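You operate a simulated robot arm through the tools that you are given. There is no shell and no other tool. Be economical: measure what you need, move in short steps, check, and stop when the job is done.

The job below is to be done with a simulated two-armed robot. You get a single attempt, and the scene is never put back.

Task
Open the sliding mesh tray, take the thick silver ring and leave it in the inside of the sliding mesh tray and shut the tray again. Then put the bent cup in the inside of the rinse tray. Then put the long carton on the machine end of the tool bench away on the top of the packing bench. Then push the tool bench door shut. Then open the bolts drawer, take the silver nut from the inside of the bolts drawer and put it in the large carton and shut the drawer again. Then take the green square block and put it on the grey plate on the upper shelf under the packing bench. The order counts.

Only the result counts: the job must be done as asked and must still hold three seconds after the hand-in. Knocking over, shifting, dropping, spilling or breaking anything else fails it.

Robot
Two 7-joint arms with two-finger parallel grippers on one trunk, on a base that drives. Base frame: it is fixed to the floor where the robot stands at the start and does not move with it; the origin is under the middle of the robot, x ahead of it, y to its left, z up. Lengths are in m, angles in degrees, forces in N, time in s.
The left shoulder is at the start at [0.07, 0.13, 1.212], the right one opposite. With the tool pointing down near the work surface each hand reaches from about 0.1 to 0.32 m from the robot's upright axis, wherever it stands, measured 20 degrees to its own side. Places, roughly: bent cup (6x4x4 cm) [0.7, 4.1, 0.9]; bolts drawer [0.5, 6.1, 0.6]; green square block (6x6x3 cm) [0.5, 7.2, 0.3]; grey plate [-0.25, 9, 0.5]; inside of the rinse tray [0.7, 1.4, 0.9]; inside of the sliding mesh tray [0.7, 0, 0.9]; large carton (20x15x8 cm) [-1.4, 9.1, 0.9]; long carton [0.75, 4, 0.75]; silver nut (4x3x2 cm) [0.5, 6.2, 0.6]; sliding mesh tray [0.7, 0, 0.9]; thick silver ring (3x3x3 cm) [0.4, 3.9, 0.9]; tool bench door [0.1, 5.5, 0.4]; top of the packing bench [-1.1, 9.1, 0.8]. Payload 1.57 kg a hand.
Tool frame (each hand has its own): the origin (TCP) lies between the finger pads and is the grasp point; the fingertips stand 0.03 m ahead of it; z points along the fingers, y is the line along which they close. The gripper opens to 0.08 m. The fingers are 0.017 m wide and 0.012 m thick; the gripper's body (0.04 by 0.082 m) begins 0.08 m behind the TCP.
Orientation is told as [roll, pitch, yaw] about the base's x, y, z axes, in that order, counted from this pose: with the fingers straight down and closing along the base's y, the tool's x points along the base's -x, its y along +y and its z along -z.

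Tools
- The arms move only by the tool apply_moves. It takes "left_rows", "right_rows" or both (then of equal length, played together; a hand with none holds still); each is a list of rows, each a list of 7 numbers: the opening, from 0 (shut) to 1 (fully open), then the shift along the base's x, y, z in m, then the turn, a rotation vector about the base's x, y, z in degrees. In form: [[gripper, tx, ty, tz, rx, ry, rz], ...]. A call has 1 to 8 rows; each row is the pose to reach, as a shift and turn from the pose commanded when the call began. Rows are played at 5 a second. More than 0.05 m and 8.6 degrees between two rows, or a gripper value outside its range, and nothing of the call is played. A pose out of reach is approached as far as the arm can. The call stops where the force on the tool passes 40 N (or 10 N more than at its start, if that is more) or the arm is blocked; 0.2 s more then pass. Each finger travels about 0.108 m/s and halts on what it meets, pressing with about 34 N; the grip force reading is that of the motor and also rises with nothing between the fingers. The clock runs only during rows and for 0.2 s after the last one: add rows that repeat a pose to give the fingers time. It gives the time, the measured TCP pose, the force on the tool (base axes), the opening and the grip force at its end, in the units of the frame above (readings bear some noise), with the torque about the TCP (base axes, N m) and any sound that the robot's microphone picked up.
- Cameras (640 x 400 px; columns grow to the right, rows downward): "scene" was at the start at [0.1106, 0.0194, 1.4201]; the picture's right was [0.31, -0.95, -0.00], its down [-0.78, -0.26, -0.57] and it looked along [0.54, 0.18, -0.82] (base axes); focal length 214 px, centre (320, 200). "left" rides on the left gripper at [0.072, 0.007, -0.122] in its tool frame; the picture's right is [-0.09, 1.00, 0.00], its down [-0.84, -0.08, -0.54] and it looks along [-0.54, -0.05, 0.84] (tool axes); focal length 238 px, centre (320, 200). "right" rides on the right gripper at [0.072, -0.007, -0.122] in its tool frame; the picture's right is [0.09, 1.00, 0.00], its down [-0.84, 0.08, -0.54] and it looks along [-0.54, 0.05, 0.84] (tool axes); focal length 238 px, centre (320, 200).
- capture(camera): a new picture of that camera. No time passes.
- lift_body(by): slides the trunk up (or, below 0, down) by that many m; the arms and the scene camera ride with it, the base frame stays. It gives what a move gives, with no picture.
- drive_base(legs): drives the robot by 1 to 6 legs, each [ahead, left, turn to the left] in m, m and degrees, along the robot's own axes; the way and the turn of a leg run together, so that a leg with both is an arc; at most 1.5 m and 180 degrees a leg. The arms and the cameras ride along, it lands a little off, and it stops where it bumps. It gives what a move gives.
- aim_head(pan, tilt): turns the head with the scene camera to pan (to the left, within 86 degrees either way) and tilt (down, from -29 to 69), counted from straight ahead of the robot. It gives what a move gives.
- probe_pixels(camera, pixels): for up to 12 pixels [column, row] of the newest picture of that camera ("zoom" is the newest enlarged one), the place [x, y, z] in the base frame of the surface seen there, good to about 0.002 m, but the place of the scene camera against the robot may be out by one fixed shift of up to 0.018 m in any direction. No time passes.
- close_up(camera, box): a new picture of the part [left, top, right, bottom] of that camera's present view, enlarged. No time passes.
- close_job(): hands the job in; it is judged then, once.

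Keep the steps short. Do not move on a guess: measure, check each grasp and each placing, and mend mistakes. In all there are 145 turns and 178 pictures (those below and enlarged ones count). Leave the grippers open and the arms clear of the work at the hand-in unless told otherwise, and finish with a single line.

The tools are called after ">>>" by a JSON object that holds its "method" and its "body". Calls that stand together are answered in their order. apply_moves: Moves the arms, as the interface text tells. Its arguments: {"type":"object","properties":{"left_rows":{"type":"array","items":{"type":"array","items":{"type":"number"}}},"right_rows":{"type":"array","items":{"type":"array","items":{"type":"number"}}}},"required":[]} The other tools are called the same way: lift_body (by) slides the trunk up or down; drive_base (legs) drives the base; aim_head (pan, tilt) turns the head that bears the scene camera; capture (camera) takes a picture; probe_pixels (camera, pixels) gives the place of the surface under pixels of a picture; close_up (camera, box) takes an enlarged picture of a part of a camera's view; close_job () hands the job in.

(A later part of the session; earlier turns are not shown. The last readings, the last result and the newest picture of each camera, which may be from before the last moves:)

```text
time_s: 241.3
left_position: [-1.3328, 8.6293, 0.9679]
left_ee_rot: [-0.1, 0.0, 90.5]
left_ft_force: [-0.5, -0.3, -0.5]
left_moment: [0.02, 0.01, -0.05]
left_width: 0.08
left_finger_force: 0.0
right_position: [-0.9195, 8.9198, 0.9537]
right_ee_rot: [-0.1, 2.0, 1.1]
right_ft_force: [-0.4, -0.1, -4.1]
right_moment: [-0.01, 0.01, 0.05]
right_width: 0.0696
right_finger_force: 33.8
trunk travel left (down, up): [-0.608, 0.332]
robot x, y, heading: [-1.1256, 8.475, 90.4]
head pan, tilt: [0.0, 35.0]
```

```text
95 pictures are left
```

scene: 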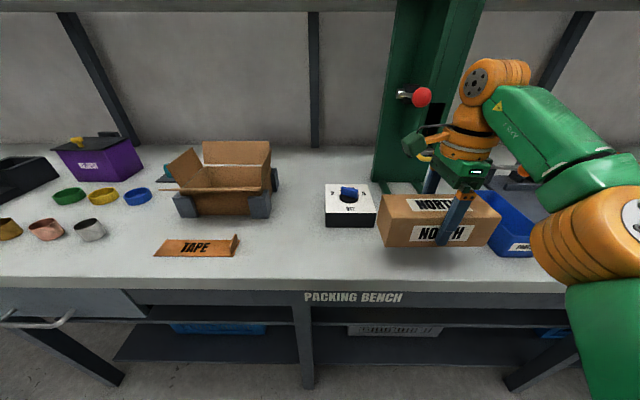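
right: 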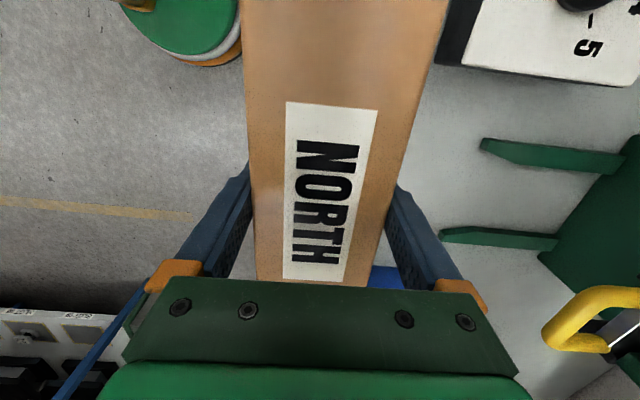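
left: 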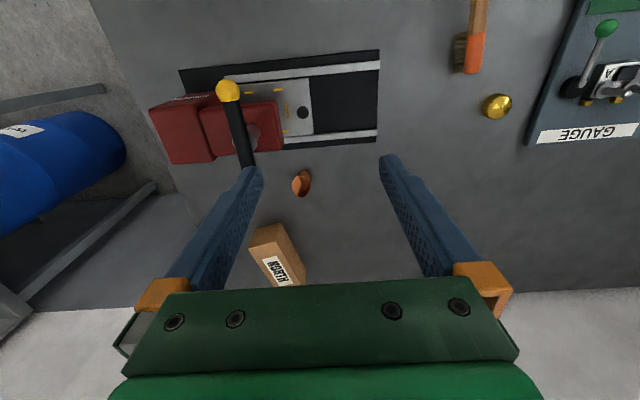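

The bench front edge is at y≈8.86. I move 0.03 further in to sit well inside, then check the surface with the wrist camera.

>>> {"method": "drive_base", "body": {"legs": [[0.03, 0, 0]]}}

>>> {"method": "capture", "body": {"camera": "right"}}

>>> {"method": "probe_pixels", "body": {"camera": "right", "pixels": [[420, 150], [450, 200], [430, 100], [550, 80], [445, 30], [385, 275], [440, 235], [225, 140], [232, 160], [240, 120]]}}

```text
time_s: 242.2
left_position: [-1.3342, 8.6552, 0.9681]
left_ee_rot: [0.1, -0.1, 90.4]
left_ft_force: [0.1, -0.8, 0.2]
left_moment: [0.05, 0.01, 0.0]
left_width: 0.0803
left_finger_force: 0.1
right_position: [-0.9191, 8.9453, 0.956]
right_ee_rot: [0.1, 2.0, 0.9]
right_ft_force: [0.1, -1.2, -2.6]
right_moment: [0.0, -0.06, -0.02]
right_width: 0.0696
right_finger_force: 33.7
trunk travel left (down, up): [-0.608, 0.332]
robot x, y, heading: [-1.1235, 8.512, 90.0]
head pan, tilt: [0.0, 35.0]
```

```text
94 pictures are left
```

right: 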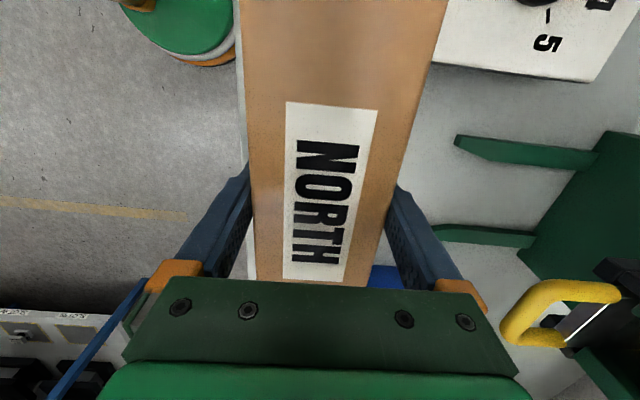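

```text
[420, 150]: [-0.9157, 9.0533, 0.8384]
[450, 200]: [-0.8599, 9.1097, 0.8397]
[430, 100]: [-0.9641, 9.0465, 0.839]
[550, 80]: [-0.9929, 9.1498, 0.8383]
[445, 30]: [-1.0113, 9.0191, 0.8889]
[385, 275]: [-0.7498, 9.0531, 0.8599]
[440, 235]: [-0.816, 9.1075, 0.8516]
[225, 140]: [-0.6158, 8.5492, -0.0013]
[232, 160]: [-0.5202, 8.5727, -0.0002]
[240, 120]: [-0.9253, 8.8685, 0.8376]
```

The surface is at 0.8385 and all around is clear. I lower to TCP 0.886 and then feel for contact.

>>> {"method": "lift_body", "body": {"by": -0.067}}

>>> {"method": "apply_moves", "body": {"right_rows": [[0.5, 0, 0, -0.003, 0, 0, 0], [0.5, 0, 0, -0.005, 0, 0, 0], [0.7, 0, 0, -0.005, 0, 0, 0], [1, 0, 0, -0.005, 0, 0, 0], [1, 0, 0, -0.005, 0, 0, 0]]}}

>>> {"method": "capture", "body": {"camera": "right"}}

```text
time_s: 243.2
left_position: [-1.334, 8.6589, 0.9004]
left_ee_rot: [-0.1, 0.1, 90.4]
left_ft_force: [-0.1, 0.1, 0.5]
left_moment: [-0.02, -0.01, 0.0]
left_width: 0.0801
left_finger_force: 0.1
right_position: [-0.9197, 8.9489, 0.8879]
right_ee_rot: [0.0, 2.0, 1.0]
right_ft_force: [0.7, 0.5, -3.0]
right_moment: [-0.02, 0.03, 0.01]
right_width: 0.0699
right_finger_force: 34.1
trunk travel left (down, up): [-0.541, 0.399]
robot x, y, heading: [-1.121, 8.5091, 90.2]
head pan, tilt: [0.0, 35.0]
```

```text
time_s: 244.4
left_position: [-1.3334, 8.6573, 0.9016]
left_ee_rot: [0.0, 0.0, 90.5]
left_ft_force: [-0.2, -0.2, -0.1]
left_moment: [-0.01, 0.01, -0.01]
left_width: 0.0799
left_finger_force: 0.0
right_position: [-0.9201, 8.9479, 0.8816]
right_ee_rot: [-0.2, 2.0, 1.2]
right_ft_force: [-0.6, 0.0, -0.2]
right_moment: [0.01, -0.02, 0.03]
right_width: 0.0802
right_finger_force: 0.0
trunk travel left (down, up): [-0.541, 0.399]
robot x, y, heading: [-1.1244, 8.5089, 90.2]
head pan, tilt: [0.0, 35.0]
```

```text
93 pictures are left
```

right: 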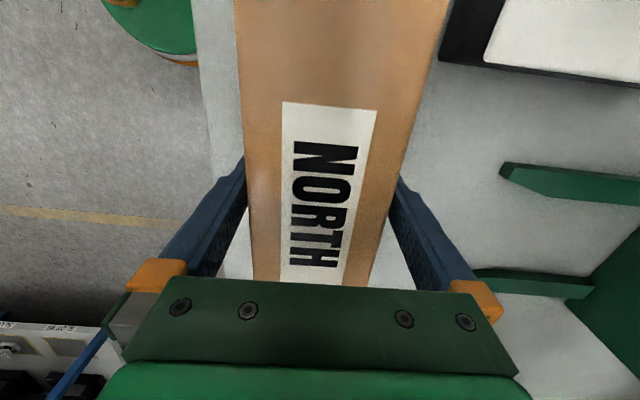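

Released. I lift straight up and back away, then check.

>>> {"method": "lift_body", "body": {"by": 0.25}}

>>> {"method": "drive_base", "body": {"legs": [[-0.3, 0, 0]]}}

>>> {"method": "capture", "body": {"camera": "scene"}}

```text
time_s: 247.0
left_position: [-1.3335, 8.6586, 1.1505]
left_ee_rot: [0.0, 0.0, 90.4]
left_ft_force: [-1.0, -0.8, -0.8]
left_moment: [-0.01, 0.0, 0.0]
left_width: 0.08
left_finger_force: 0.1
right_position: [-0.9197, 8.9486, 1.1329]
right_ee_rot: [0.0, 2.1, 1.1]
right_ft_force: [0.1, -0.3, -0.4]
right_moment: [0.0, 0.01, 0.02]
right_width: 0.0799
right_finger_force: 0.0
trunk travel left (down, up): [-0.791, 0.149]
robot x, y, heading: [-1.1235, 8.5096, 90.2]
head pan, tilt: [0.0, 35.0]
```

```text
time_s: 249.1
left_position: [-1.3329, 8.3632, 1.1503]
left_ee_rot: [0.0, 0.2, 90.2]
left_ft_force: [-0.8, 0.6, 0.2]
left_moment: [-0.03, -0.01, -0.01]
left_width: 0.0799
left_finger_force: 0.0
right_position: [-0.9174, 8.6515, 1.1308]
right_ee_rot: [-0.2, 2.1, 0.9]
right_ft_force: [0.7, -0.3, 0.4]
right_moment: [0.0, 0.02, 0.02]
right_width: 0.0801
right_finger_force: 0.1
trunk travel left (down, up): [-0.791, 0.149]
robot x, y, heading: [-1.1237, 8.2117, 90.1]
head pan, tilt: [0.0, 35.0]
```

```text
92 pictures are left
```

scene: 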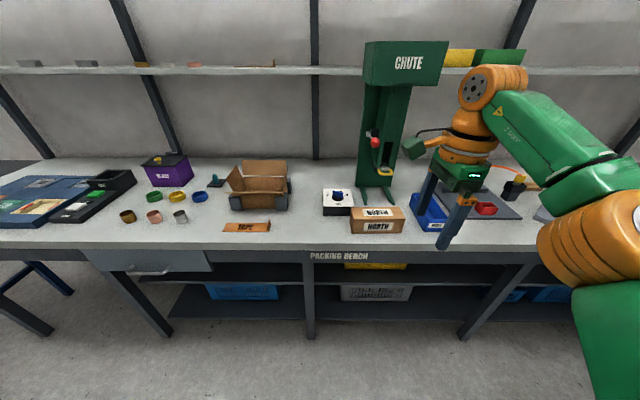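

The long carton stands well on the packing bench. Next is the tool bench door. I turn the right hand back to its normal bearing and drive to face the door.

>>> {"method": "apply_moves", "body": {"right_rows": [[0.5, 0, 0, 0, 0, 0, 8.5], [0, 0, -0.03, 0, 0, 0, 17], [0, 0, -0.06, 0, 0, 0, 25.5], [0, 0, -0.09, 0, 0, 0, 34], [0, 0, -0.12, 0, 0, 0, 42.5], [0, 0, -0.14, 0, 0, 0, 51], [0, 0, -0.14, 0, 0, 0, 59.5], [0, 0, -0.14, 0, 0, 0, 68]]}}

>>> {"method": "apply_moves", "body": {"right_rows": [[0, 0, 0, 0, 0, 0, 8.5], [0, 0, 0, 0, 0, 0, 17], [0, 0, 0, 0, 0, 0, 21]]}}

>>> {"method": "drive_base", "body": {"legs": [[0, 0, -90], [0, -1.5, 0], [0, -1.1, 0]]}}

>>> {"method": "capture", "body": {"camera": "scene"}}

```text
time_s: 250.9
left_position: [-1.3331, 8.3614, 1.1511]
left_ee_rot: [0.0, 0.0, 90.3]
left_ft_force: [0.2, -0.5, -0.9]
left_moment: [-0.01, 0.01, 0.02]
left_width: 0.0799
left_finger_force: 0.2
right_position: [-0.9183, 8.5099, 1.1328]
right_ee_rot: [0.0, 2.1, 69.0]
right_ft_force: [-0.6, 0.4, -0.5]
right_moment: [0.01, -0.03, 0.02]
right_width: 0.0
right_finger_force: 20.9
trunk travel left (down, up): [-0.791, 0.149]
robot x, y, heading: [-1.1241, 8.2074, 90.1]
head pan, tilt: [0.0, 35.0]
```

```text
time_s: 251.7
left_position: [-1.3321, 8.3601, 1.1516]
left_ee_rot: [0.0, 0.0, 90.3]
left_ft_force: [0.1, -0.3, 0.2]
left_moment: [0.02, -0.02, 0.0]
left_width: 0.08
left_finger_force: 0.1
right_position: [-0.9184, 8.5095, 1.1324]
right_ee_rot: [0.0, 2.0, 90.0]
right_ft_force: [0.1, 0.2, -0.3]
right_moment: [-0.01, 0.01, 0.01]
right_width: 0.0
right_finger_force: 21.2
trunk travel left (down, up): [-0.791, 0.149]
robot x, y, heading: [-1.1222, 8.2094, 90.3]
head pan, tilt: [0.0, 35.0]
```

```text
time_s: 268.2
left_position: [-1.0311, 5.8327, 1.1516]
left_ee_rot: [-0.1, 0.0, 0.0]
left_ft_force: [0.6, 0.2, 0.1]
left_moment: [-0.04, -0.04, 0.03]
left_width: 0.0802
left_finger_force: 0.1
right_position: [-0.8843, 5.416, 1.1316]
right_ee_rot: [0.0, 2.0, -0.3]
right_ft_force: [-0.4, -0.7, -0.2]
right_moment: [0.01, -0.01, -0.01]
right_width: 0.0
right_finger_force: 21.5
trunk travel left (down, up): [-0.791, 0.149]
robot x, y, heading: [-1.1831, 5.6208, -0.4]
head pan, tilt: [0.0, 35.0]
```

```text
91 pictures are left
```

scene: 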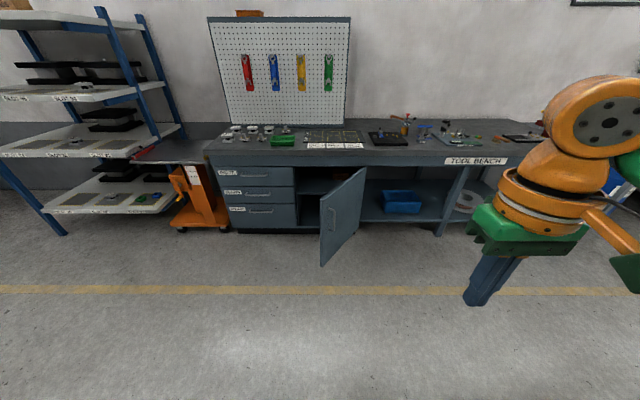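

The door is hinged at its right edge (365,175). Its free edge stands toward us at (322,240) with the outer face visible. I measure the door and the drawers.

>>> {"method": "probe_pixels", "body": {"camera": "scene", "pixels": [[323, 200], [323, 258], [362, 172], [360, 235], [332, 218], [343, 210], [299, 180], [265, 173], [263, 190], [262, 211], [290, 190], [330, 180]]}}

>>> {"method": "close_up", "body": {"camera": "scene", "box": [190, 120, 390, 280]}}

```text
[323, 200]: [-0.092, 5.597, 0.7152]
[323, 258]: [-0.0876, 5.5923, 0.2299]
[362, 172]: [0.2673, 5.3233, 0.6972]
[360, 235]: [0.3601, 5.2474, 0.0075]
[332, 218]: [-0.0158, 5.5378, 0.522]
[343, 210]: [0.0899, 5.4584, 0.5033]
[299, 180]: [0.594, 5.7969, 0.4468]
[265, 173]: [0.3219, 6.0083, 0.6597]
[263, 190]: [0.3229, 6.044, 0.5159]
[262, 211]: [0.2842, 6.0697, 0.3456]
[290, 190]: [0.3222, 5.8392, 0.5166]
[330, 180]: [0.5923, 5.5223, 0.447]
```

```text
2.50 times, centred on (290, 200) of scene
```

zoom: 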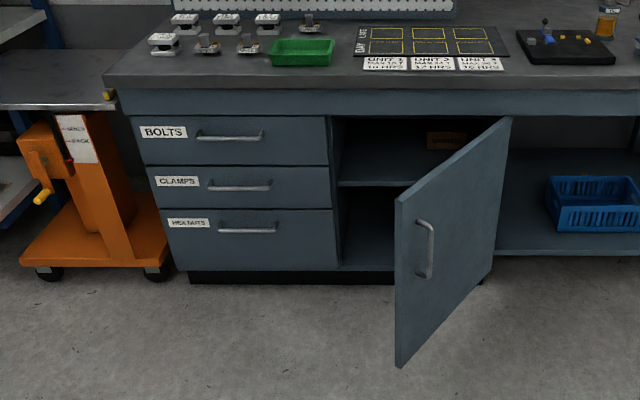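

The door is 0.49 m long, hinged at about [0.30, 5.30], with its free edge at [−0.09, 5.595], z 0.2–0.715. I will push its outer face with the closed right hand, pitched 45° forward so it clears the bench top. First I pitch the hand, then lower the trunk.

>>> {"method": "apply_moves", "body": {"right_rows": [[0, 0, 0, 0, 0, -8, 0], [0, 0, 0, 0, 0, -16, 0], [0, 0, 0, 0, 0, -24, 0], [0, 0, 0, 0, 0, -32, 0], [0, 0, 0, 0, 0, -40, 0], [0, 0, 0, 0, 0, -47, 0], [0, 0, 0, 0, 0, -47, 0]]}}

>>> {"method": "lift_body", "body": {"by": -0.52}}

>>> {"method": "drive_base", "body": {"legs": [[0.73, 0.15, 0.4]]}}

>>> {"method": "capture", "body": {"camera": "scene"}}

>>> {"method": "capture", "body": {"camera": "right"}}

```text
time_s: 269.8
left_position: [-1.0301, 5.8324, 1.152]
left_ee_rot: [-0.1, 0.1, 0.0]
left_ft_force: [0.7, -0.4, -0.4]
left_moment: [0.01, -0.01, 0.03]
left_width: 0.0801
left_finger_force: 0.1
right_position: [-0.8733, 5.4126, 1.1507]
right_ee_rot: [0.5, -45.0, -0.5]
right_ft_force: [0.0, 0.9, 0.6]
right_moment: [0.03, 0.02, 0.03]
right_width: 0.0001
right_finger_force: 21.1
right hand out of reach, approached as far as the arm can: row 6, 7
trunk travel left (down, up): [-0.791, 0.149]
robot x, y, heading: [-1.1795, 5.6213, -0.1]
head pan, tilt: [0.0, 35.0]
```

```text
refused: -0.52 is not a number from -0.4 to 0.4
```

```text
time_s: 273.8
left_position: [-0.3038, 5.9786, 1.1518]
left_ee_rot: [0.1, 0.0, 0.0]
left_ft_force: [-0.6, -0.5, 0.2]
left_moment: [0.01, 0.01, 0.03]
left_width: 0.0801
left_finger_force: 0.0
right_position: [-0.1458, 5.5592, 1.1509]
right_ee_rot: [0.4, -45.0, -0.7]
right_ft_force: [0.3, -0.1, 0.5]
right_moment: [-0.02, 0.01, -0.03]
right_width: 0.0
right_finger_force: 22.0
trunk travel left (down, up): [-0.791, 0.149]
robot x, y, heading: [-0.4539, 5.7686, -0.3]
head pan, tilt: [0.0, 35.0]
```

```text
89 pictures are left
```

scene: 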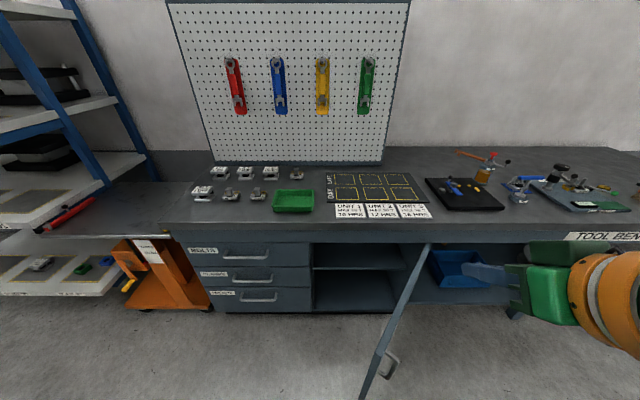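

```text
88 pictures are left
```

right: 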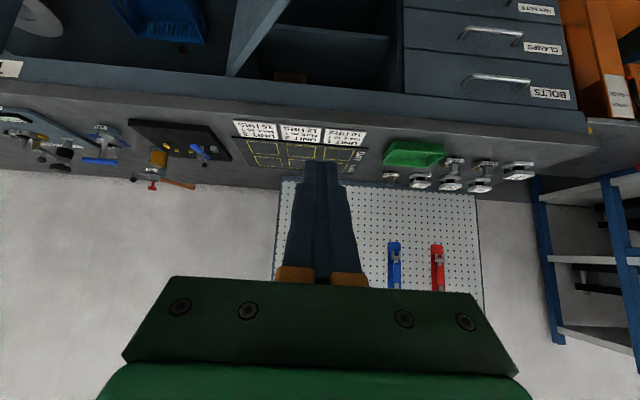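

The hand is 6 cm in front of the door's outer face. I lower the trunk in two steps to bring it to z≈0.62.

>>> {"method": "lift_body", "body": {"by": -0.3}}

>>> {"method": "lift_body", "body": {"by": -0.23}}

>>> {"method": "capture", "body": {"camera": "scene"}}

>>> {"method": "capture", "body": {"camera": "right"}}

```text
time_s: 276.8
left_position: [-0.3044, 5.9787, 0.8509]
left_ee_rot: [0.0, 0.0, 0.0]
left_ft_force: [0.4, 1.5, 0.0]
left_moment: [0.01, -0.01, -0.01]
left_width: 0.0798
left_finger_force: 0.0
right_position: [-0.1457, 5.559, 0.8515]
right_ee_rot: [0.3, -44.9, -0.6]
right_ft_force: [-0.2, -0.7, 0.1]
right_moment: [0.01, 0.02, 0.02]
right_width: 0.0
right_finger_force: 21.7
trunk travel left (down, up): [-0.491, 0.449]
robot x, y, heading: [-0.4539, 5.7675, -0.0]
head pan, tilt: [0.0, 35.0]
```

```text
time_s: 279.2
left_position: [-0.3051, 5.9785, 0.6201]
left_ee_rot: [0.1, 0.0, 0.0]
left_ft_force: [0.2, 0.0, -0.1]
left_moment: [0.0, 0.0, -0.04]
left_width: 0.0799
left_finger_force: 0.1
right_position: [-0.1446, 5.5601, 0.6201]
right_ee_rot: [0.3, -44.9, -0.6]
right_ft_force: [-1.1, -0.1, 1.1]
right_moment: [0.0, -0.01, 0.04]
right_width: 0.0
right_finger_force: 21.4
trunk travel left (down, up): [-0.261, 0.679]
robot x, y, heading: [-0.4598, 5.772, -0.2]
head pan, tilt: [0.0, 35.0]
```

```text
87 pictures are left
```

scene: 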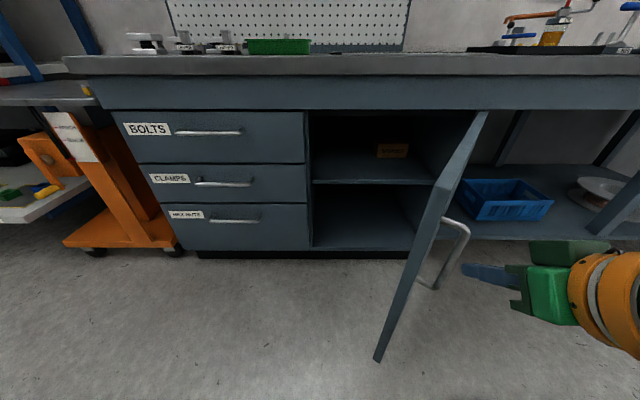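

```text
86 pictures are left
```

right: 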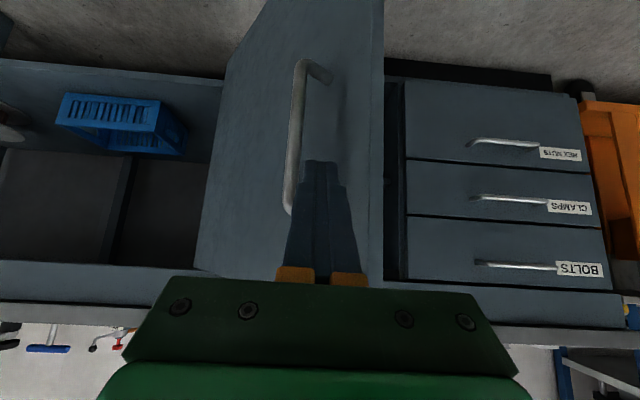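

The door's handle bar is right ahead, so I raise 0.045 to push above it. Then I drive diagonally to swing the door.

>>> {"method": "lift_body", "body": {"by": 0.045}}

>>> {"method": "drive_base", "body": {"legs": [[0.2, 0.065, 0]]}}

>>> {"method": "capture", "body": {"camera": "scene"}}

```text
time_s: 280.1
left_position: [-0.3032, 5.9789, 0.6659]
left_ee_rot: [0.1, 0.1, 0.0]
left_ft_force: [-0.2, 0.0, -1.0]
left_moment: [0.01, 0.0, 0.04]
left_width: 0.0799
left_finger_force: 0.0
right_position: [-0.1437, 5.5598, 0.6646]
right_ee_rot: [0.4, -44.9, -0.6]
right_ft_force: [0.1, -0.3, 1.1]
right_moment: [0.0, -0.02, 0.06]
right_width: 0.0
right_finger_force: 20.9
trunk travel left (down, up): [-0.306, 0.634]
robot x, y, heading: [-0.4524, 5.7687, -0.0]
head pan, tilt: [0.0, 35.0]
```

```text
time_s: 281.7
left_position: [-0.1102, 6.0445, 0.6654]
left_ee_rot: [0.0, 0.2, 0.0]
left_ft_force: [1.2, -0.2, -0.9]
left_moment: [0.0, 0.02, 0.06]
left_width: 0.0801
left_finger_force: 0.1
right_position: [0.0484, 5.6246, 0.6651]
right_ee_rot: [0.4, -44.9, -0.4]
right_ft_force: [0.2, 0.7, -0.1]
right_moment: [-0.01, 0.03, 0.01]
right_width: 0.0001
right_finger_force: 20.8
trunk travel left (down, up): [-0.306, 0.634]
robot x, y, heading: [-0.261, 5.8345, -0.0]
head pan, tilt: [0.0, 35.0]
```

```text
85 pictures are left
```

scene: 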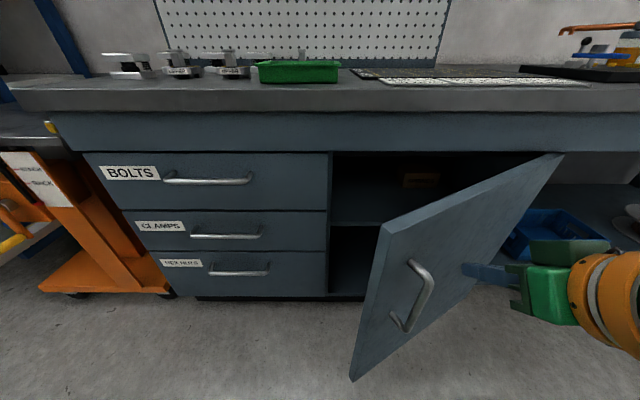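

The door is starting to swing. I continue.

>>> {"method": "drive_base", "body": {"legs": [[0.17, 0.055, 0]]}}

>>> {"method": "capture", "body": {"camera": "scene"}}

```text
time_s: 283.2
left_position: [0.0589, 6.0992, 0.6663]
left_ee_rot: [0.0, 0.1, 0.0]
left_ft_force: [0.0, -0.8, 0.4]
left_moment: [-0.01, 0.02, -0.02]
left_width: 0.0801
left_finger_force: 0.1
right_position: [0.2159, 5.6807, 0.6654]
right_ee_rot: [0.4, -44.9, -0.6]
right_ft_force: [0.1, 0.0, 0.2]
right_moment: [-0.03, 0.03, 0.0]
right_width: 0.0001
right_finger_force: 21.4
trunk travel left (down, up): [-0.306, 0.634]
robot x, y, heading: [-0.0885, 5.8908, -0.3]
head pan, tilt: [0.0, 35.0]
```

```text
84 pictures are left
```

scene: 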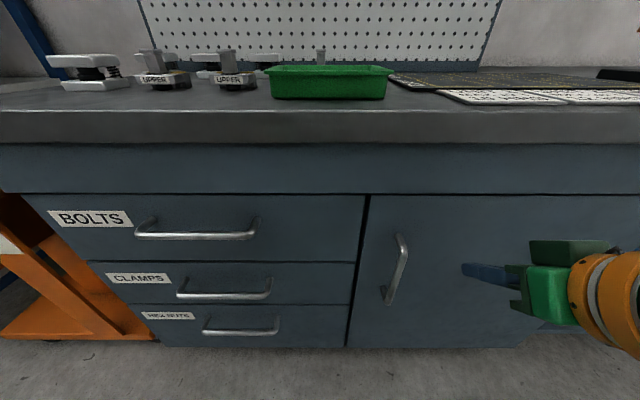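

The door looks shut. I probe its face against the drawer fronts.

>>> {"method": "probe_pixels", "body": {"camera": "scene", "pixels": [[375, 215], [375, 320], [500, 215], [360, 215], [340, 220], [335, 330], [590, 215], [195, 235], [140, 230], [255, 225], [195, 230], [300, 100]]}}

>>> {"method": "apply_moves", "body": {"right_rows": [[0, 0.03, 0, 0, 0, 0, 0], [0, 0.06, 0, 0, 0, 0, 0], [0, 0.08, 0, 0, 0, 0, 0], [0, 0.09, 0, 0, 0, 0, 0], [0, 0.1, 0, 0, 0, 0, 0]]}}

```text
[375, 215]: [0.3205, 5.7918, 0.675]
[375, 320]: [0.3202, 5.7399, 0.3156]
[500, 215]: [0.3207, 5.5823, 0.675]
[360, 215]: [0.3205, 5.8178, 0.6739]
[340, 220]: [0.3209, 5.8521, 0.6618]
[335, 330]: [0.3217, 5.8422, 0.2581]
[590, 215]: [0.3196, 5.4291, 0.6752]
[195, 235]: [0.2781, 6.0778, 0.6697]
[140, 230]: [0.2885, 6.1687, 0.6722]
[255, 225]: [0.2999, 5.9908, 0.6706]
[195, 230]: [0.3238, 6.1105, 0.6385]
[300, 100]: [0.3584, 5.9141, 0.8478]
```

```text
time_s: 284.3
left_position: [0.0537, 6.0995, 0.6671]
left_ee_rot: [-0.1, -0.4, -0.2]
left_ft_force: [0.0, 0.6, 0.0]
left_moment: [0.01, -0.03, -0.01]
left_width: 0.0798
left_finger_force: 0.0
right_position: [0.3027, 5.6801, 0.6652]
right_ee_rot: [0.0, -44.2, -0.2]
right_ft_force: [-21.3, 0.5, 5.8]
right_moment: [0.13, 0.18, -0.02]
right_width: 0.0001
right_finger_force: 21.5
trunk travel left (down, up): [-0.306, 0.634]
robot x, y, heading: [-0.094, 5.8894, -0.7]
head pan, tilt: [0.0, 35.0]
stopped in row 5 (right hand): the force on the tool passed its limit at 52 N (the readings are from after the stop); the commanded pose is now the measured one
```

The door is shut and firm (it pushed back at 52 N at the closed plane). Next is the bolts drawer, the top one, and the left hand is already in line with its handle. I draw the right hand back upright, back off and raise a bit, then look with the left camera.

>>> {"method": "drive_base", "body": {"legs": [[-0.2, 0, 0.5]]}}

>>> {"method": "apply_moves", "body": {"right_rows": [[0, -0.02, 0, 0, 0, 8, 0], [0, -0.05, 0, 0, 0, 16, 0], [0, -0.08, 0, 0, 0, 24, 0], [0, -0.1, 0, 0, 0, 32, 0], [0, -0.1, 0, 0, 0, 40, 0], [0, -0.1, 0, 0, 0, 45, 0]], "left_rows": [[0.6, 0, 0, 0, 0, -6, 0], [0.3, 0, 0, 0, 0, -12, 0], [0, 0, 0, 0, 0, -18, 0], [0, 0, 0, 0, 0, -25, 0], [0, 0, 0, 0, 0, -25, 0], [0, 0, 0, 0, 0, -25, 0]]}}

>>> {"method": "lift_body", "body": {"by": 0.1}}

>>> {"method": "capture", "body": {"camera": "left"}}

```text
time_s: 285.9
left_position: [-0.1448, 6.1009, 0.6663]
left_ee_rot: [0.0, -0.1, 0.0]
left_ft_force: [-0.2, -1.0, -0.2]
left_moment: [-0.01, -0.01, 0.02]
left_width: 0.08
left_finger_force: 0.2
right_position: [0.1057, 5.6821, 0.6621]
right_ee_rot: [0.2, -44.0, 0.1]
right_ft_force: [-0.5, 0.2, -0.5]
right_moment: [-0.01, -0.02, 0.0]
right_width: 0.0
right_finger_force: 21.2
trunk travel left (down, up): [-0.306, 0.634]
robot x, y, heading: [-0.2937, 5.8926, -0.2]
head pan, tilt: [0.0, 35.0]
```

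```text
time_s: 287.3
left_position: [-0.1451, 6.1022, 0.665]
left_ee_rot: [-0.1, -25.0, 0.3]
left_ft_force: [0.1, -0.4, 0.5]
left_moment: [0.01, -0.02, -0.02]
left_width: 0.0
left_finger_force: 21.1
right_position: [0.0057, 5.683, 0.6631]
right_ee_rot: [0.2, 1.1, 0.0]
right_ft_force: [0.0, 0.0, -0.1]
right_moment: [0.02, 0.04, -0.01]
right_width: 0.0
right_finger_force: 21.1
trunk travel left (down, up): [-0.306, 0.634]
robot x, y, heading: [-0.2941, 5.8924, 0.1]
head pan, tilt: [0.0, 35.0]
```

```text
time_s: 288.7
left_position: [-0.1437, 6.102, 0.7656]
left_ee_rot: [-0.1, -25.0, 0.2]
left_ft_force: [-0.6, -0.6, 0.7]
left_moment: [-0.03, 0.0, -0.02]
left_width: 0.0
left_finger_force: 21.8
right_position: [0.0048, 5.6835, 0.7614]
right_ee_rot: [0.2, 1.0, 0.0]
right_ft_force: [-0.5, -0.5, -0.1]
right_moment: [0.03, 0.02, 0.01]
right_width: 0.0001
right_finger_force: 21.2
trunk travel left (down, up): [-0.406, 0.534]
robot x, y, heading: [-0.2943, 5.8926, -0.1]
head pan, tilt: [0.0, 35.0]
```

```text
83 pictures are left
```

left: 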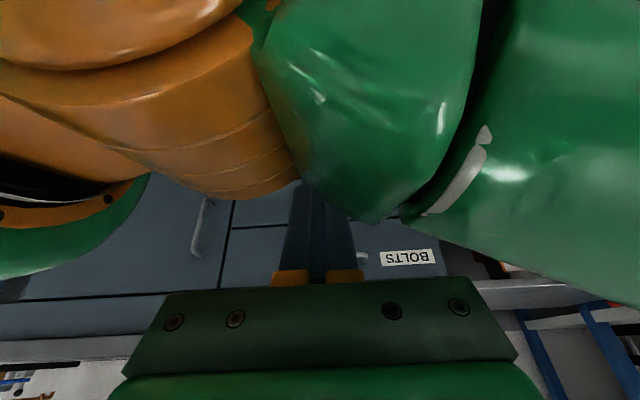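

The left arm is too folded. I extend the left hand ahead 0.2 m and look again.

>>> {"method": "apply_moves", "body": {"left_rows": [[0, 0.04, 0, 0, 0, 0, 0], [0, 0.08, 0, 0, 0, 0, 0], [0, 0.12, 0, 0, 0, 0, 0], [0, 0.16, 0, 0, 0, 0, 0], [0, 0.2, 0, 0, 0, 0, 0], [0, 0.2, 0, 0, 0, 0, 0]]}}

>>> {"method": "capture", "body": {"camera": "left"}}

```text
time_s: 290.1
left_position: [0.0561, 6.1008, 0.7652]
left_ee_rot: [-0.2, -25.0, 0.1]
left_ft_force: [-0.3, 0.7, 0.2]
left_moment: [0.0, -0.03, 0.01]
left_width: 0.0
left_finger_force: 21.3
right_position: [0.0046, 5.6837, 0.7626]
right_ee_rot: [0.3, 1.0, 0.0]
right_ft_force: [0.2, -0.5, -0.2]
right_moment: [0.0, -0.02, 0.02]
right_width: 0.0
right_finger_force: 21.7
trunk travel left (down, up): [-0.406, 0.534]
robot x, y, heading: [-0.2957, 5.8913, -0.3]
head pan, tilt: [0.0, 35.0]
```

```text
82 pictures are left
```

left: 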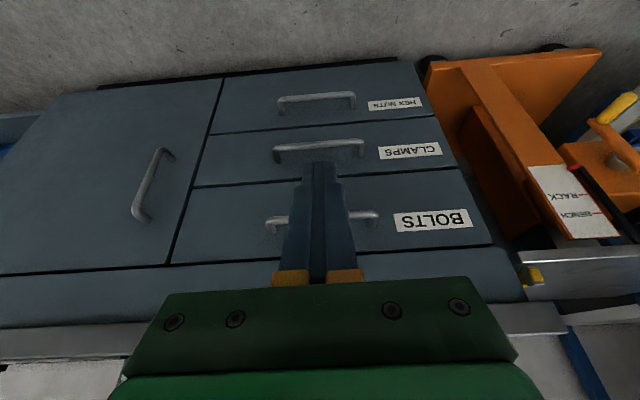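

>>> {"method": "close_up", "body": {"camera": "left", "box": [250, 190, 400, 280]}}

>>> {"method": "probe_pixels", "body": {"camera": "left", "pixels": [[272, 221], [280, 217], [362, 214], [374, 216], [355, 214], [375, 222], [400, 240], [230, 250], [350, 262], [320, 300], [150, 345]]}}

```text
4.27 times, centred on (325, 235) of left
```

zoom: 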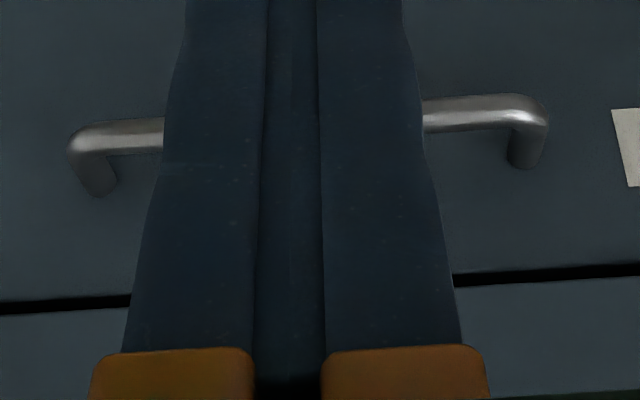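

```text
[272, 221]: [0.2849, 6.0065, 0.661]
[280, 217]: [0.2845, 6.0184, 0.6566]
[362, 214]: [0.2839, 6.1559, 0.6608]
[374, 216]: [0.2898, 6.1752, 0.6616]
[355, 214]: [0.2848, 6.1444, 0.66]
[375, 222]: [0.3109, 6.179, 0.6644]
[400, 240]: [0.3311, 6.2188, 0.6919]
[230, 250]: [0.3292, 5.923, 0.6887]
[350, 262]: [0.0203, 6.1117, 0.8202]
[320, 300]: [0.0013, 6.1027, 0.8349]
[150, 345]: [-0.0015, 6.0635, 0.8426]
```

The bar is centred at x≈0.290, z≈0.660, and the drawer face is at 0.330. The plan is to slide the tilted closed fingers in behind the bar along their axis to TCP [0.305, 6.10, 0.672]. I lower 0.04 and drive 0.2 ahead.

>>> {"method": "lift_body", "body": {"by": -0.04}}

>>> {"method": "drive_base", "body": {"legs": [[0.2, 0, 0.3]]}}

>>> {"method": "capture", "body": {"camera": "left"}}

```text
time_s: 290.9
left_position: [0.0555, 6.1021, 0.7262]
left_ee_rot: [-0.2, -25.0, 0.2]
left_ft_force: [-0.4, -0.3, 0.7]
left_moment: [0.0, -0.03, -0.02]
left_width: 0.0
left_finger_force: 21.1
right_position: [0.0067, 5.6831, 0.7227]
right_ee_rot: [0.3, 1.0, 0.0]
right_ft_force: [-0.9, 0.7, 0.1]
right_moment: [-0.02, 0.01, 0.03]
right_width: 0.0002
right_finger_force: 20.6
trunk travel left (down, up): [-0.366, 0.574]
robot x, y, heading: [-0.2962, 5.8857, -0.2]
head pan, tilt: [0.0, 35.0]
```

```text
time_s: 292.5
left_position: [0.2519, 6.1048, 0.726]
left_ee_rot: [0.0, -24.8, 0.5]
left_ft_force: [-0.1, 0.2, -0.3]
left_moment: [-0.01, -0.01, 0.01]
left_width: 0.0002
left_finger_force: 21.6
right_position: [0.2033, 5.6862, 0.7223]
right_ee_rot: [0.1, 1.0, 0.3]
right_ft_force: [-0.2, -0.3, -0.4]
right_moment: [-0.05, 0.02, 0.0]
right_width: 0.0001
right_finger_force: 20.7
trunk travel left (down, up): [-0.366, 0.574]
robot x, y, heading: [-0.0999, 5.8916, 0.3]
head pan, tilt: [0.0, 35.0]
```

```text
80 pictures are left
```

left: 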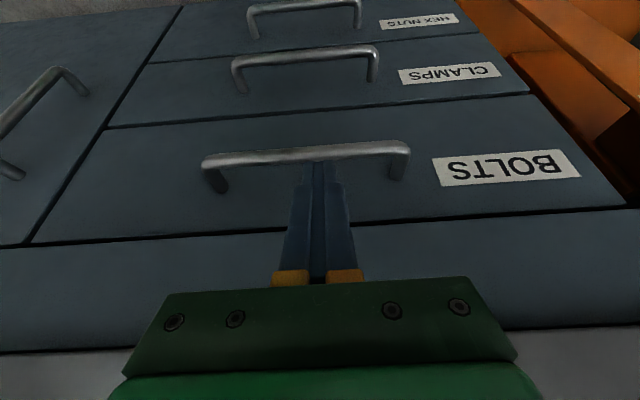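

I re-measure the bar from close up.

>>> {"method": "probe_pixels", "body": {"camera": "left", "pixels": [[280, 151], [280, 155], [280, 159], [280, 163], [355, 145], [355, 150], [355, 154], [280, 190], [370, 185], [385, 165]]}}

```text
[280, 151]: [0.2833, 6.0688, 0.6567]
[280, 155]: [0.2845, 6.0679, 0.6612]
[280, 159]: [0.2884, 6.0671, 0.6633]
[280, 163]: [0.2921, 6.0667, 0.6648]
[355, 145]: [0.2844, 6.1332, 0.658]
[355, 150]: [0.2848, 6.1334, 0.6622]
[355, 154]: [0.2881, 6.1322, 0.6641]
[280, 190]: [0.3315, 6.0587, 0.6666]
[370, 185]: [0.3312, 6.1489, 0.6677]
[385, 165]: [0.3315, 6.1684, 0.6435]
```

Bar centre is [0.290, 0.658]. I go to the start of the slide and then in along the finger axis.

>>> {"method": "apply_moves", "body": {"left_rows": [[0, 0.014, 0, 0, 0, 0, 0], [0, 0.029, 0, 0, 0, 0, 0], [0, 0.038, 0, -0.019, 0, 0, 0], [0, 0.047, 0, -0.039, 0, 0, 0], [0, 0.053, 0, -0.053, 0, 0, 0], [0, 0.053, 0, -0.053, 0, 0, 0]]}}

>>> {"method": "capture", "body": {"camera": "left"}}

```text
time_s: 293.9
left_position: [0.3034, 6.103, 0.6734]
left_ee_rot: [-0.1, -25.0, 0.5]
left_ft_force: [-0.3, 0.2, 0.6]
left_moment: [0.0, 0.0, 0.03]
left_width: 0.0001
left_finger_force: 21.4
right_position: [0.2034, 5.6858, 0.7212]
right_ee_rot: [0.2, 1.0, 0.3]
right_ft_force: [0.7, 0.0, 0.1]
right_moment: [0.02, 0.02, 0.0]
right_width: 0.0
right_finger_force: 20.9
trunk travel left (down, up): [-0.366, 0.574]
robot x, y, heading: [-0.0988, 5.8962, 0.1]
head pan, tilt: [0.0, 35.0]
```

```text
79 pictures are left
```

left: 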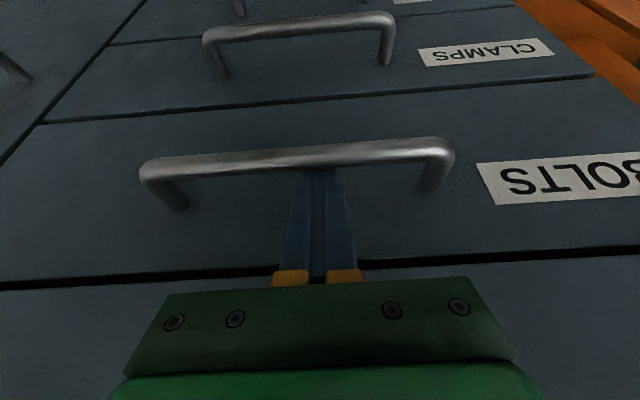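

The fingertips are now hidden behind the bar, so the hook is in. I pull by driving back 0.15.

>>> {"method": "drive_base", "body": {"legs": [[-0.15, 0, 0]]}}

>>> {"method": "capture", "body": {"camera": "left"}}

```text
time_s: 295.2
left_position: [0.1559, 6.1021, 0.6726]
left_ee_rot: [-0.1, -25.0, 0.3]
left_ft_force: [-1.0, 0.1, -0.2]
left_moment: [-0.02, 0.0, -0.02]
left_width: 0.0
left_finger_force: 21.3
right_position: [0.0542, 5.6843, 0.7234]
right_ee_rot: [0.2, 1.0, 0.2]
right_ft_force: [0.1, 0.3, -0.9]
right_moment: [-0.02, 0.03, -0.01]
right_width: 0.0002
right_finger_force: 21.1
trunk travel left (down, up): [-0.366, 0.574]
robot x, y, heading: [-0.2496, 5.889, 0.3]
head pan, tilt: [0.0, 35.0]
```

```text
78 pictures are left
```

left: 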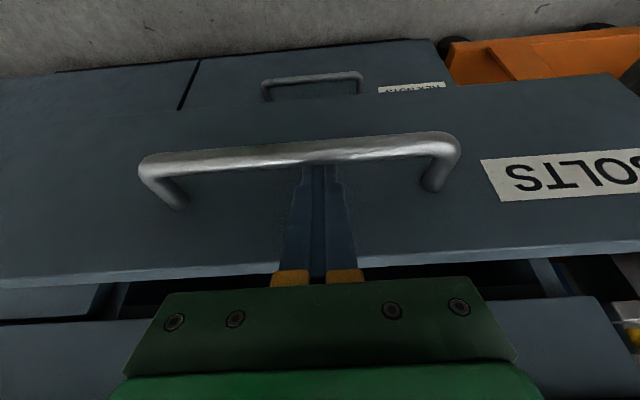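

The drawer is coming out. I pull another 0.15.

>>> {"method": "drive_base", "body": {"legs": [[-0.15, 0, 0]]}}

>>> {"method": "capture", "body": {"camera": "left"}}

>>> {"method": "capture", "body": {"camera": "scene"}}

```text
time_s: 296.6
left_position: [0.0089, 6.1019, 0.673]
left_ee_rot: [-0.1, -25.0, 0.3]
left_ft_force: [0.3, -0.4, 1.1]
left_moment: [-0.02, -0.04, 0.01]
left_width: 0.0001
left_finger_force: 21.5
right_position: [-0.0918, 5.6841, 0.7227]
right_ee_rot: [0.2, 1.0, 0.2]
right_ft_force: [-0.2, -0.9, -0.6]
right_moment: [0.02, -0.07, 0.01]
right_width: 0.0002
right_finger_force: 21.1
trunk travel left (down, up): [-0.366, 0.574]
robot x, y, heading: [-0.3945, 5.8918, 0.3]
head pan, tilt: [0.0, 35.0]
```

```text
77 pictures are left
```

left: 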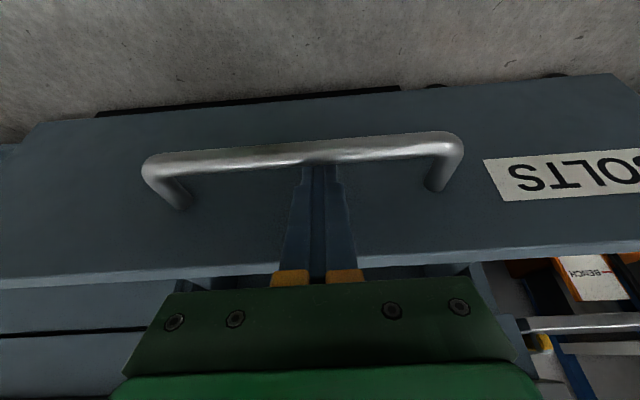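

```text
76 pictures are left
```

scene: 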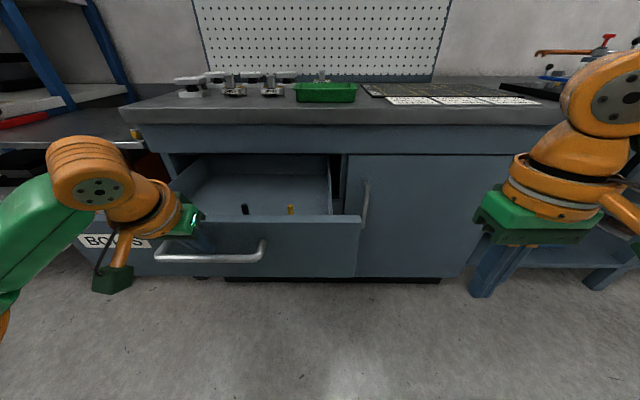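

The drawer is about 0.29 m open. I unhook backwards along the finger axis and raise, then look inside.

>>> {"method": "apply_moves", "body": {"left_rows": [[0, -0.009, 0, 0.019, 0, 0, 0], [0, -0.021, 0, 0.045, 0, 0, 0], [0, -0.035, 0, 0.075, 0, 5, 0], [0, -0.03, 0, 0.11, 0, 10, 0], [0.4, -0.01, 0, 0.14, 0, 18, 0], [0.8, 0.02, 0, 0.16, 0, 25, 0], [0.8, 0.02, 0, 0.16, 0, 25, 0]]}}

>>> {"method": "lift_body", "body": {"by": 0.2}}

>>> {"method": "capture", "body": {"camera": "left"}}

>>> {"method": "capture", "body": {"camera": "scene"}}

```text
time_s: 298.2
left_position: [-0.0139, 6.0802, 0.7904]
left_ee_rot: [0.0, -0.1, 0.3]
left_ft_force: [0.0, 0.6, -1.3]
left_moment: [0.02, 0.0, -0.01]
left_width: 0.0639
left_finger_force: 0.0
left hand out of reach, approached as far as the arm can: row 5, 6, 7
right_position: [-0.0912, 5.6849, 0.7222]
right_ee_rot: [0.0, 1.0, 0.3]
right_ft_force: [-0.4, 0.2, 0.4]
right_moment: [0.03, 0.0, 0.0]
right_width: 0.0
right_finger_force: 21.4
trunk travel left (down, up): [-0.366, 0.574]
robot x, y, heading: [-0.3945, 5.8861, 0.0]
head pan, tilt: [0.0, 35.0]
```

```text
time_s: 300.4
left_position: [-0.0129, 6.0789, 0.9909]
left_ee_rot: [0.1, 0.0, 0.4]
left_ft_force: [-0.3, -0.1, -0.8]
left_moment: [-0.01, 0.04, -0.03]
left_width: 0.064
left_finger_force: 0.1
right_position: [-0.0913, 5.6838, 0.9217]
right_ee_rot: [0.2, 0.9, 0.2]
right_ft_force: [-0.9, 0.6, -0.2]
right_moment: [0.01, 0.02, 0.0]
right_width: 0.0
right_finger_force: 20.8
trunk travel left (down, up): [-0.566, 0.374]
robot x, y, heading: [-0.3954, 5.889, -0.1]
head pan, tilt: [0.0, 35.0]
```

```text
75 pictures are left
```

left: 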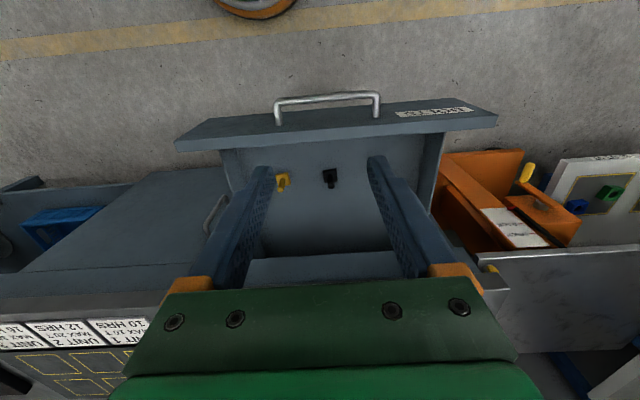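

```text
74 pictures are left
```

scene: 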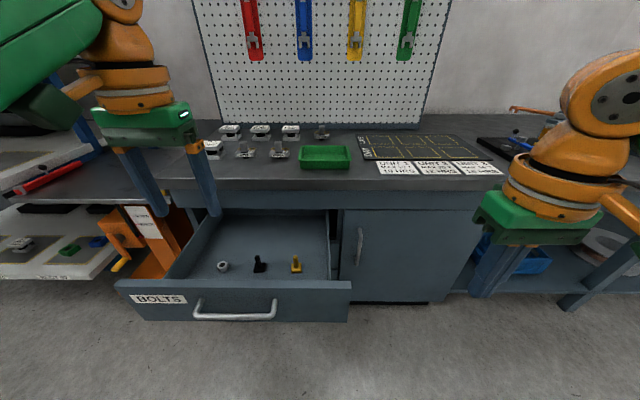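

The silver nut is at scene (222,267). I measure it.

>>> {"method": "close_up", "body": {"camera": "scene", "box": [160, 220, 340, 320]}}

>>> {"method": "probe_pixels", "body": {"camera": "scene", "pixels": [[222, 264], [222, 270], [218, 266], [227, 266], [205, 270], [240, 280], [258, 264], [296, 264], [235, 310], [180, 288]]}}

>>> {"method": "probe_pixels", "body": {"camera": "left", "pixels": [[330, 175], [345, 200], [283, 182], [330, 95], [340, 122], [400, 115], [430, 150], [350, 260]]}}

```text
3.56 times, centred on (250, 270) of scene
```

zoom: 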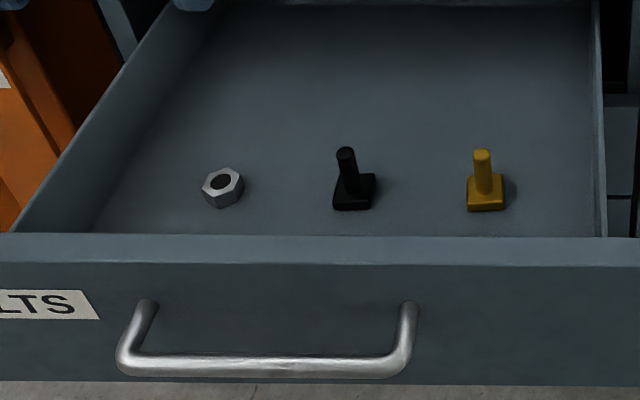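

```text
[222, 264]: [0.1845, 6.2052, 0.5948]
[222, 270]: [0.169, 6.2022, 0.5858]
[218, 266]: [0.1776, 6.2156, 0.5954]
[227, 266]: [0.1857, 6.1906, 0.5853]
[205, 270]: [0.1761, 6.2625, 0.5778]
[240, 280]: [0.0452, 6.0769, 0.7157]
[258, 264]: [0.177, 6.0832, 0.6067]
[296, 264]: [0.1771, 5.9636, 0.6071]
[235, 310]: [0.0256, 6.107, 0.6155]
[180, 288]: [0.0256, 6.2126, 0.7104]
```

```text
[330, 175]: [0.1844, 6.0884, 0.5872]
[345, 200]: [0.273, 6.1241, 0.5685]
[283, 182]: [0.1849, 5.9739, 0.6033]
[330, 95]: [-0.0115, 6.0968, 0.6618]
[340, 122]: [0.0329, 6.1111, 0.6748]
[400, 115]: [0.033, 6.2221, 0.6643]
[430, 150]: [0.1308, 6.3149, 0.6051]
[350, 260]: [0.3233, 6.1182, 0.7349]
```

The nut is at about [0.185, 6.21], with its top ≈0.59 and the drawer floor at 0.568. I drive so that the left hand comes above it.

>>> {"method": "drive_base", "body": {"legs": [[0.19, 0.13, 0]]}}

>>> {"method": "lift_body", "body": {"by": -0.15}}

>>> {"method": "capture", "body": {"camera": "left"}}

```text
time_s: 302.1
left_position: [0.1806, 6.2061, 0.9911]
left_ee_rot: [0.1, -0.2, 0.1]
left_ft_force: [0.6, 0.4, 0.4]
left_moment: [0.0, -0.01, 0.01]
left_width: 0.0642
left_finger_force: 0.0
right_position: [0.0986, 5.8099, 0.9233]
right_ee_rot: [0.2, 1.0, 0.0]
right_ft_force: [0.3, 0.5, -0.1]
right_moment: [0.01, 0.0, 0.01]
right_width: 0.0
right_finger_force: 21.6
trunk travel left (down, up): [-0.566, 0.374]
robot x, y, heading: [-0.1947, 6.0186, 0.1]
head pan, tilt: [0.0, 35.0]
```

```text
time_s: 303.9
left_position: [0.1791, 6.2074, 0.8416]
left_ee_rot: [0.1, 0.0, 0.2]
left_ft_force: [-0.9, 0.2, -0.2]
left_moment: [0.01, 0.02, 0.01]
left_width: 0.0639
left_finger_force: 0.1
right_position: [0.0994, 5.8112, 0.7727]
right_ee_rot: [0.2, 1.0, -0.1]
right_ft_force: [0.0, -0.4, 0.3]
right_moment: [-0.02, -0.01, -0.03]
right_width: 0.0001
right_finger_force: 21.5
trunk travel left (down, up): [-0.416, 0.524]
robot x, y, heading: [-0.2011, 6.0196, 0.2]
head pan, tilt: [0.0, 35.0]
```

```text
72 pictures are left
```

left: 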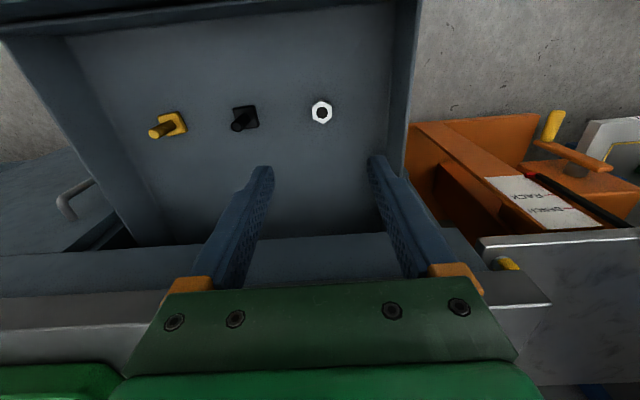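

The nut is at left (321,112). I measure it and move the right hand outward so that it clears the drawer's side when I go down.

>>> {"method": "probe_pixels", "body": {"camera": "left", "pixels": [[321, 102], [321, 122], [311, 112], [332, 112], [340, 140], [400, 60], [390, 140], [300, 20], [100, 100], [400, 245]]}}

>>> {"method": "close_up", "body": {"camera": "left", "box": [290, 85, 355, 140]}}

>>> {"method": "apply_moves", "body": {"right_rows": [[0, 0, -0.04, 0.02, 0, 0, 0], [0, 0, -0.08, 0.05, 0, 0, 0], [0, 0, -0.11, 0.09, 0, 0, 0], [0, 0, -0.11, 0.12, 0, 0, 0]]}}

```text
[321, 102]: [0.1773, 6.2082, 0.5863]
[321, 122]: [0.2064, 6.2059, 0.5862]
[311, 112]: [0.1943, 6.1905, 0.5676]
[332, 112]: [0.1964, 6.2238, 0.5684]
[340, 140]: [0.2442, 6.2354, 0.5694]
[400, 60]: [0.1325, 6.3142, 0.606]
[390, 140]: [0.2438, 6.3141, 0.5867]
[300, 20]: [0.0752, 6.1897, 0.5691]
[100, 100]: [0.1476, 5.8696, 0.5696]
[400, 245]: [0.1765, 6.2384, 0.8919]
```

```text
7.27 times, centred on (322, 112) of left
```

zoom: 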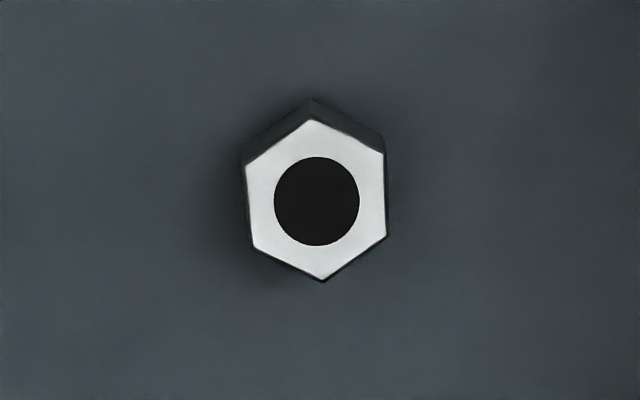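

```text
time_s: 304.9
left_position: [0.1789, 6.2053, 0.8407]
left_ee_rot: [0.1, -0.1, 0.1]
left_ft_force: [0.0, -0.8, 0.5]
left_moment: [-0.03, -0.03, -0.01]
left_width: 0.0641
left_finger_force: 0.0
right_position: [0.107, 5.7162, 0.8306]
right_ee_rot: [0.2, 0.8, 0.1]
right_ft_force: [-0.4, -0.5, -0.1]
right_moment: [-0.01, -0.02, -0.07]
right_width: 0.0001
right_finger_force: 21.6
right hand out of reach, approached as far as the arm can: row 3, 4
trunk travel left (down, up): [-0.416, 0.524]
robot x, y, heading: [-0.2024, 6.019, 0.1]
head pan, tilt: [0.0, 35.0]
```

The nut is centred at [0.192, 6.207] with its flats facing ±y. That suits the closing direction. I align and lower.

>>> {"method": "apply_moves", "body": {"left_rows": [[0.7, 0.007, 0.001, 0, 0, 0, 0], [0.7, 0.013, 0.002, 0, 0, 0, 0], [0.7, 0.013, 0.002, 0, 0, 0, 0]]}}

>>> {"method": "lift_body", "body": {"by": -0.19}}

>>> {"method": "capture", "body": {"camera": "left"}}

```text
time_s: 305.6
left_position: [0.187, 6.2091, 0.8342]
left_ee_rot: [0.1, -0.1, 0.1]
left_ft_force: [0.2, -0.3, -0.4]
left_moment: [-0.02, 0.0, 0.0]
left_width: 0.0559
left_finger_force: 0.1
left hand out of reach, approached as far as the arm can: row 1, 2, 3
right_position: [0.1076, 5.7157, 0.8302]
right_ee_rot: [0.2, 0.9, 0.1]
right_ft_force: [0.6, 0.4, -0.1]
right_moment: [0.0, -0.02, 0.0]
right_width: 0.0002
right_finger_force: 21.4
trunk travel left (down, up): [-0.416, 0.524]
robot x, y, heading: [-0.2008, 6.0207, 0.1]
head pan, tilt: [0.0, 35.0]
```

```text
time_s: 307.7
left_position: [0.1871, 6.2093, 0.6452]
left_ee_rot: [0.1, -0.3, 0.1]
left_ft_force: [-0.5, 0.4, -0.5]
left_moment: [0.03, 0.0, -0.02]
left_width: 0.0561
left_finger_force: 0.1
right_position: [0.1066, 5.7161, 0.6408]
right_ee_rot: [0.3, 0.8, 0.1]
right_ft_force: [-0.3, -0.4, 0.0]
right_moment: [-0.01, -0.03, -0.01]
right_width: 0.0
right_finger_force: 21.2
trunk travel left (down, up): [-0.226, 0.714]
robot x, y, heading: [-0.1995, 6.0202, 0.0]
head pan, tilt: [0.0, 35.0]
```

```text
70 pictures are left
```

left: 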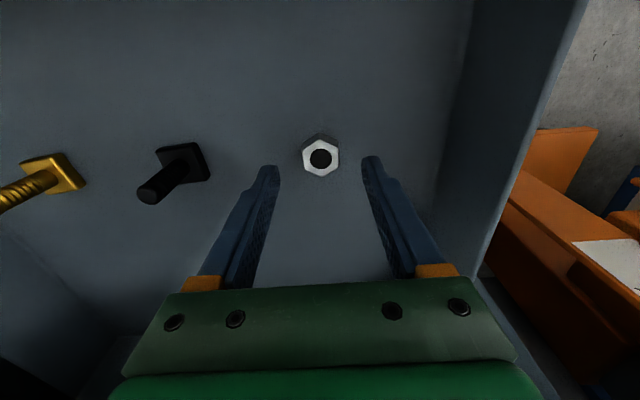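

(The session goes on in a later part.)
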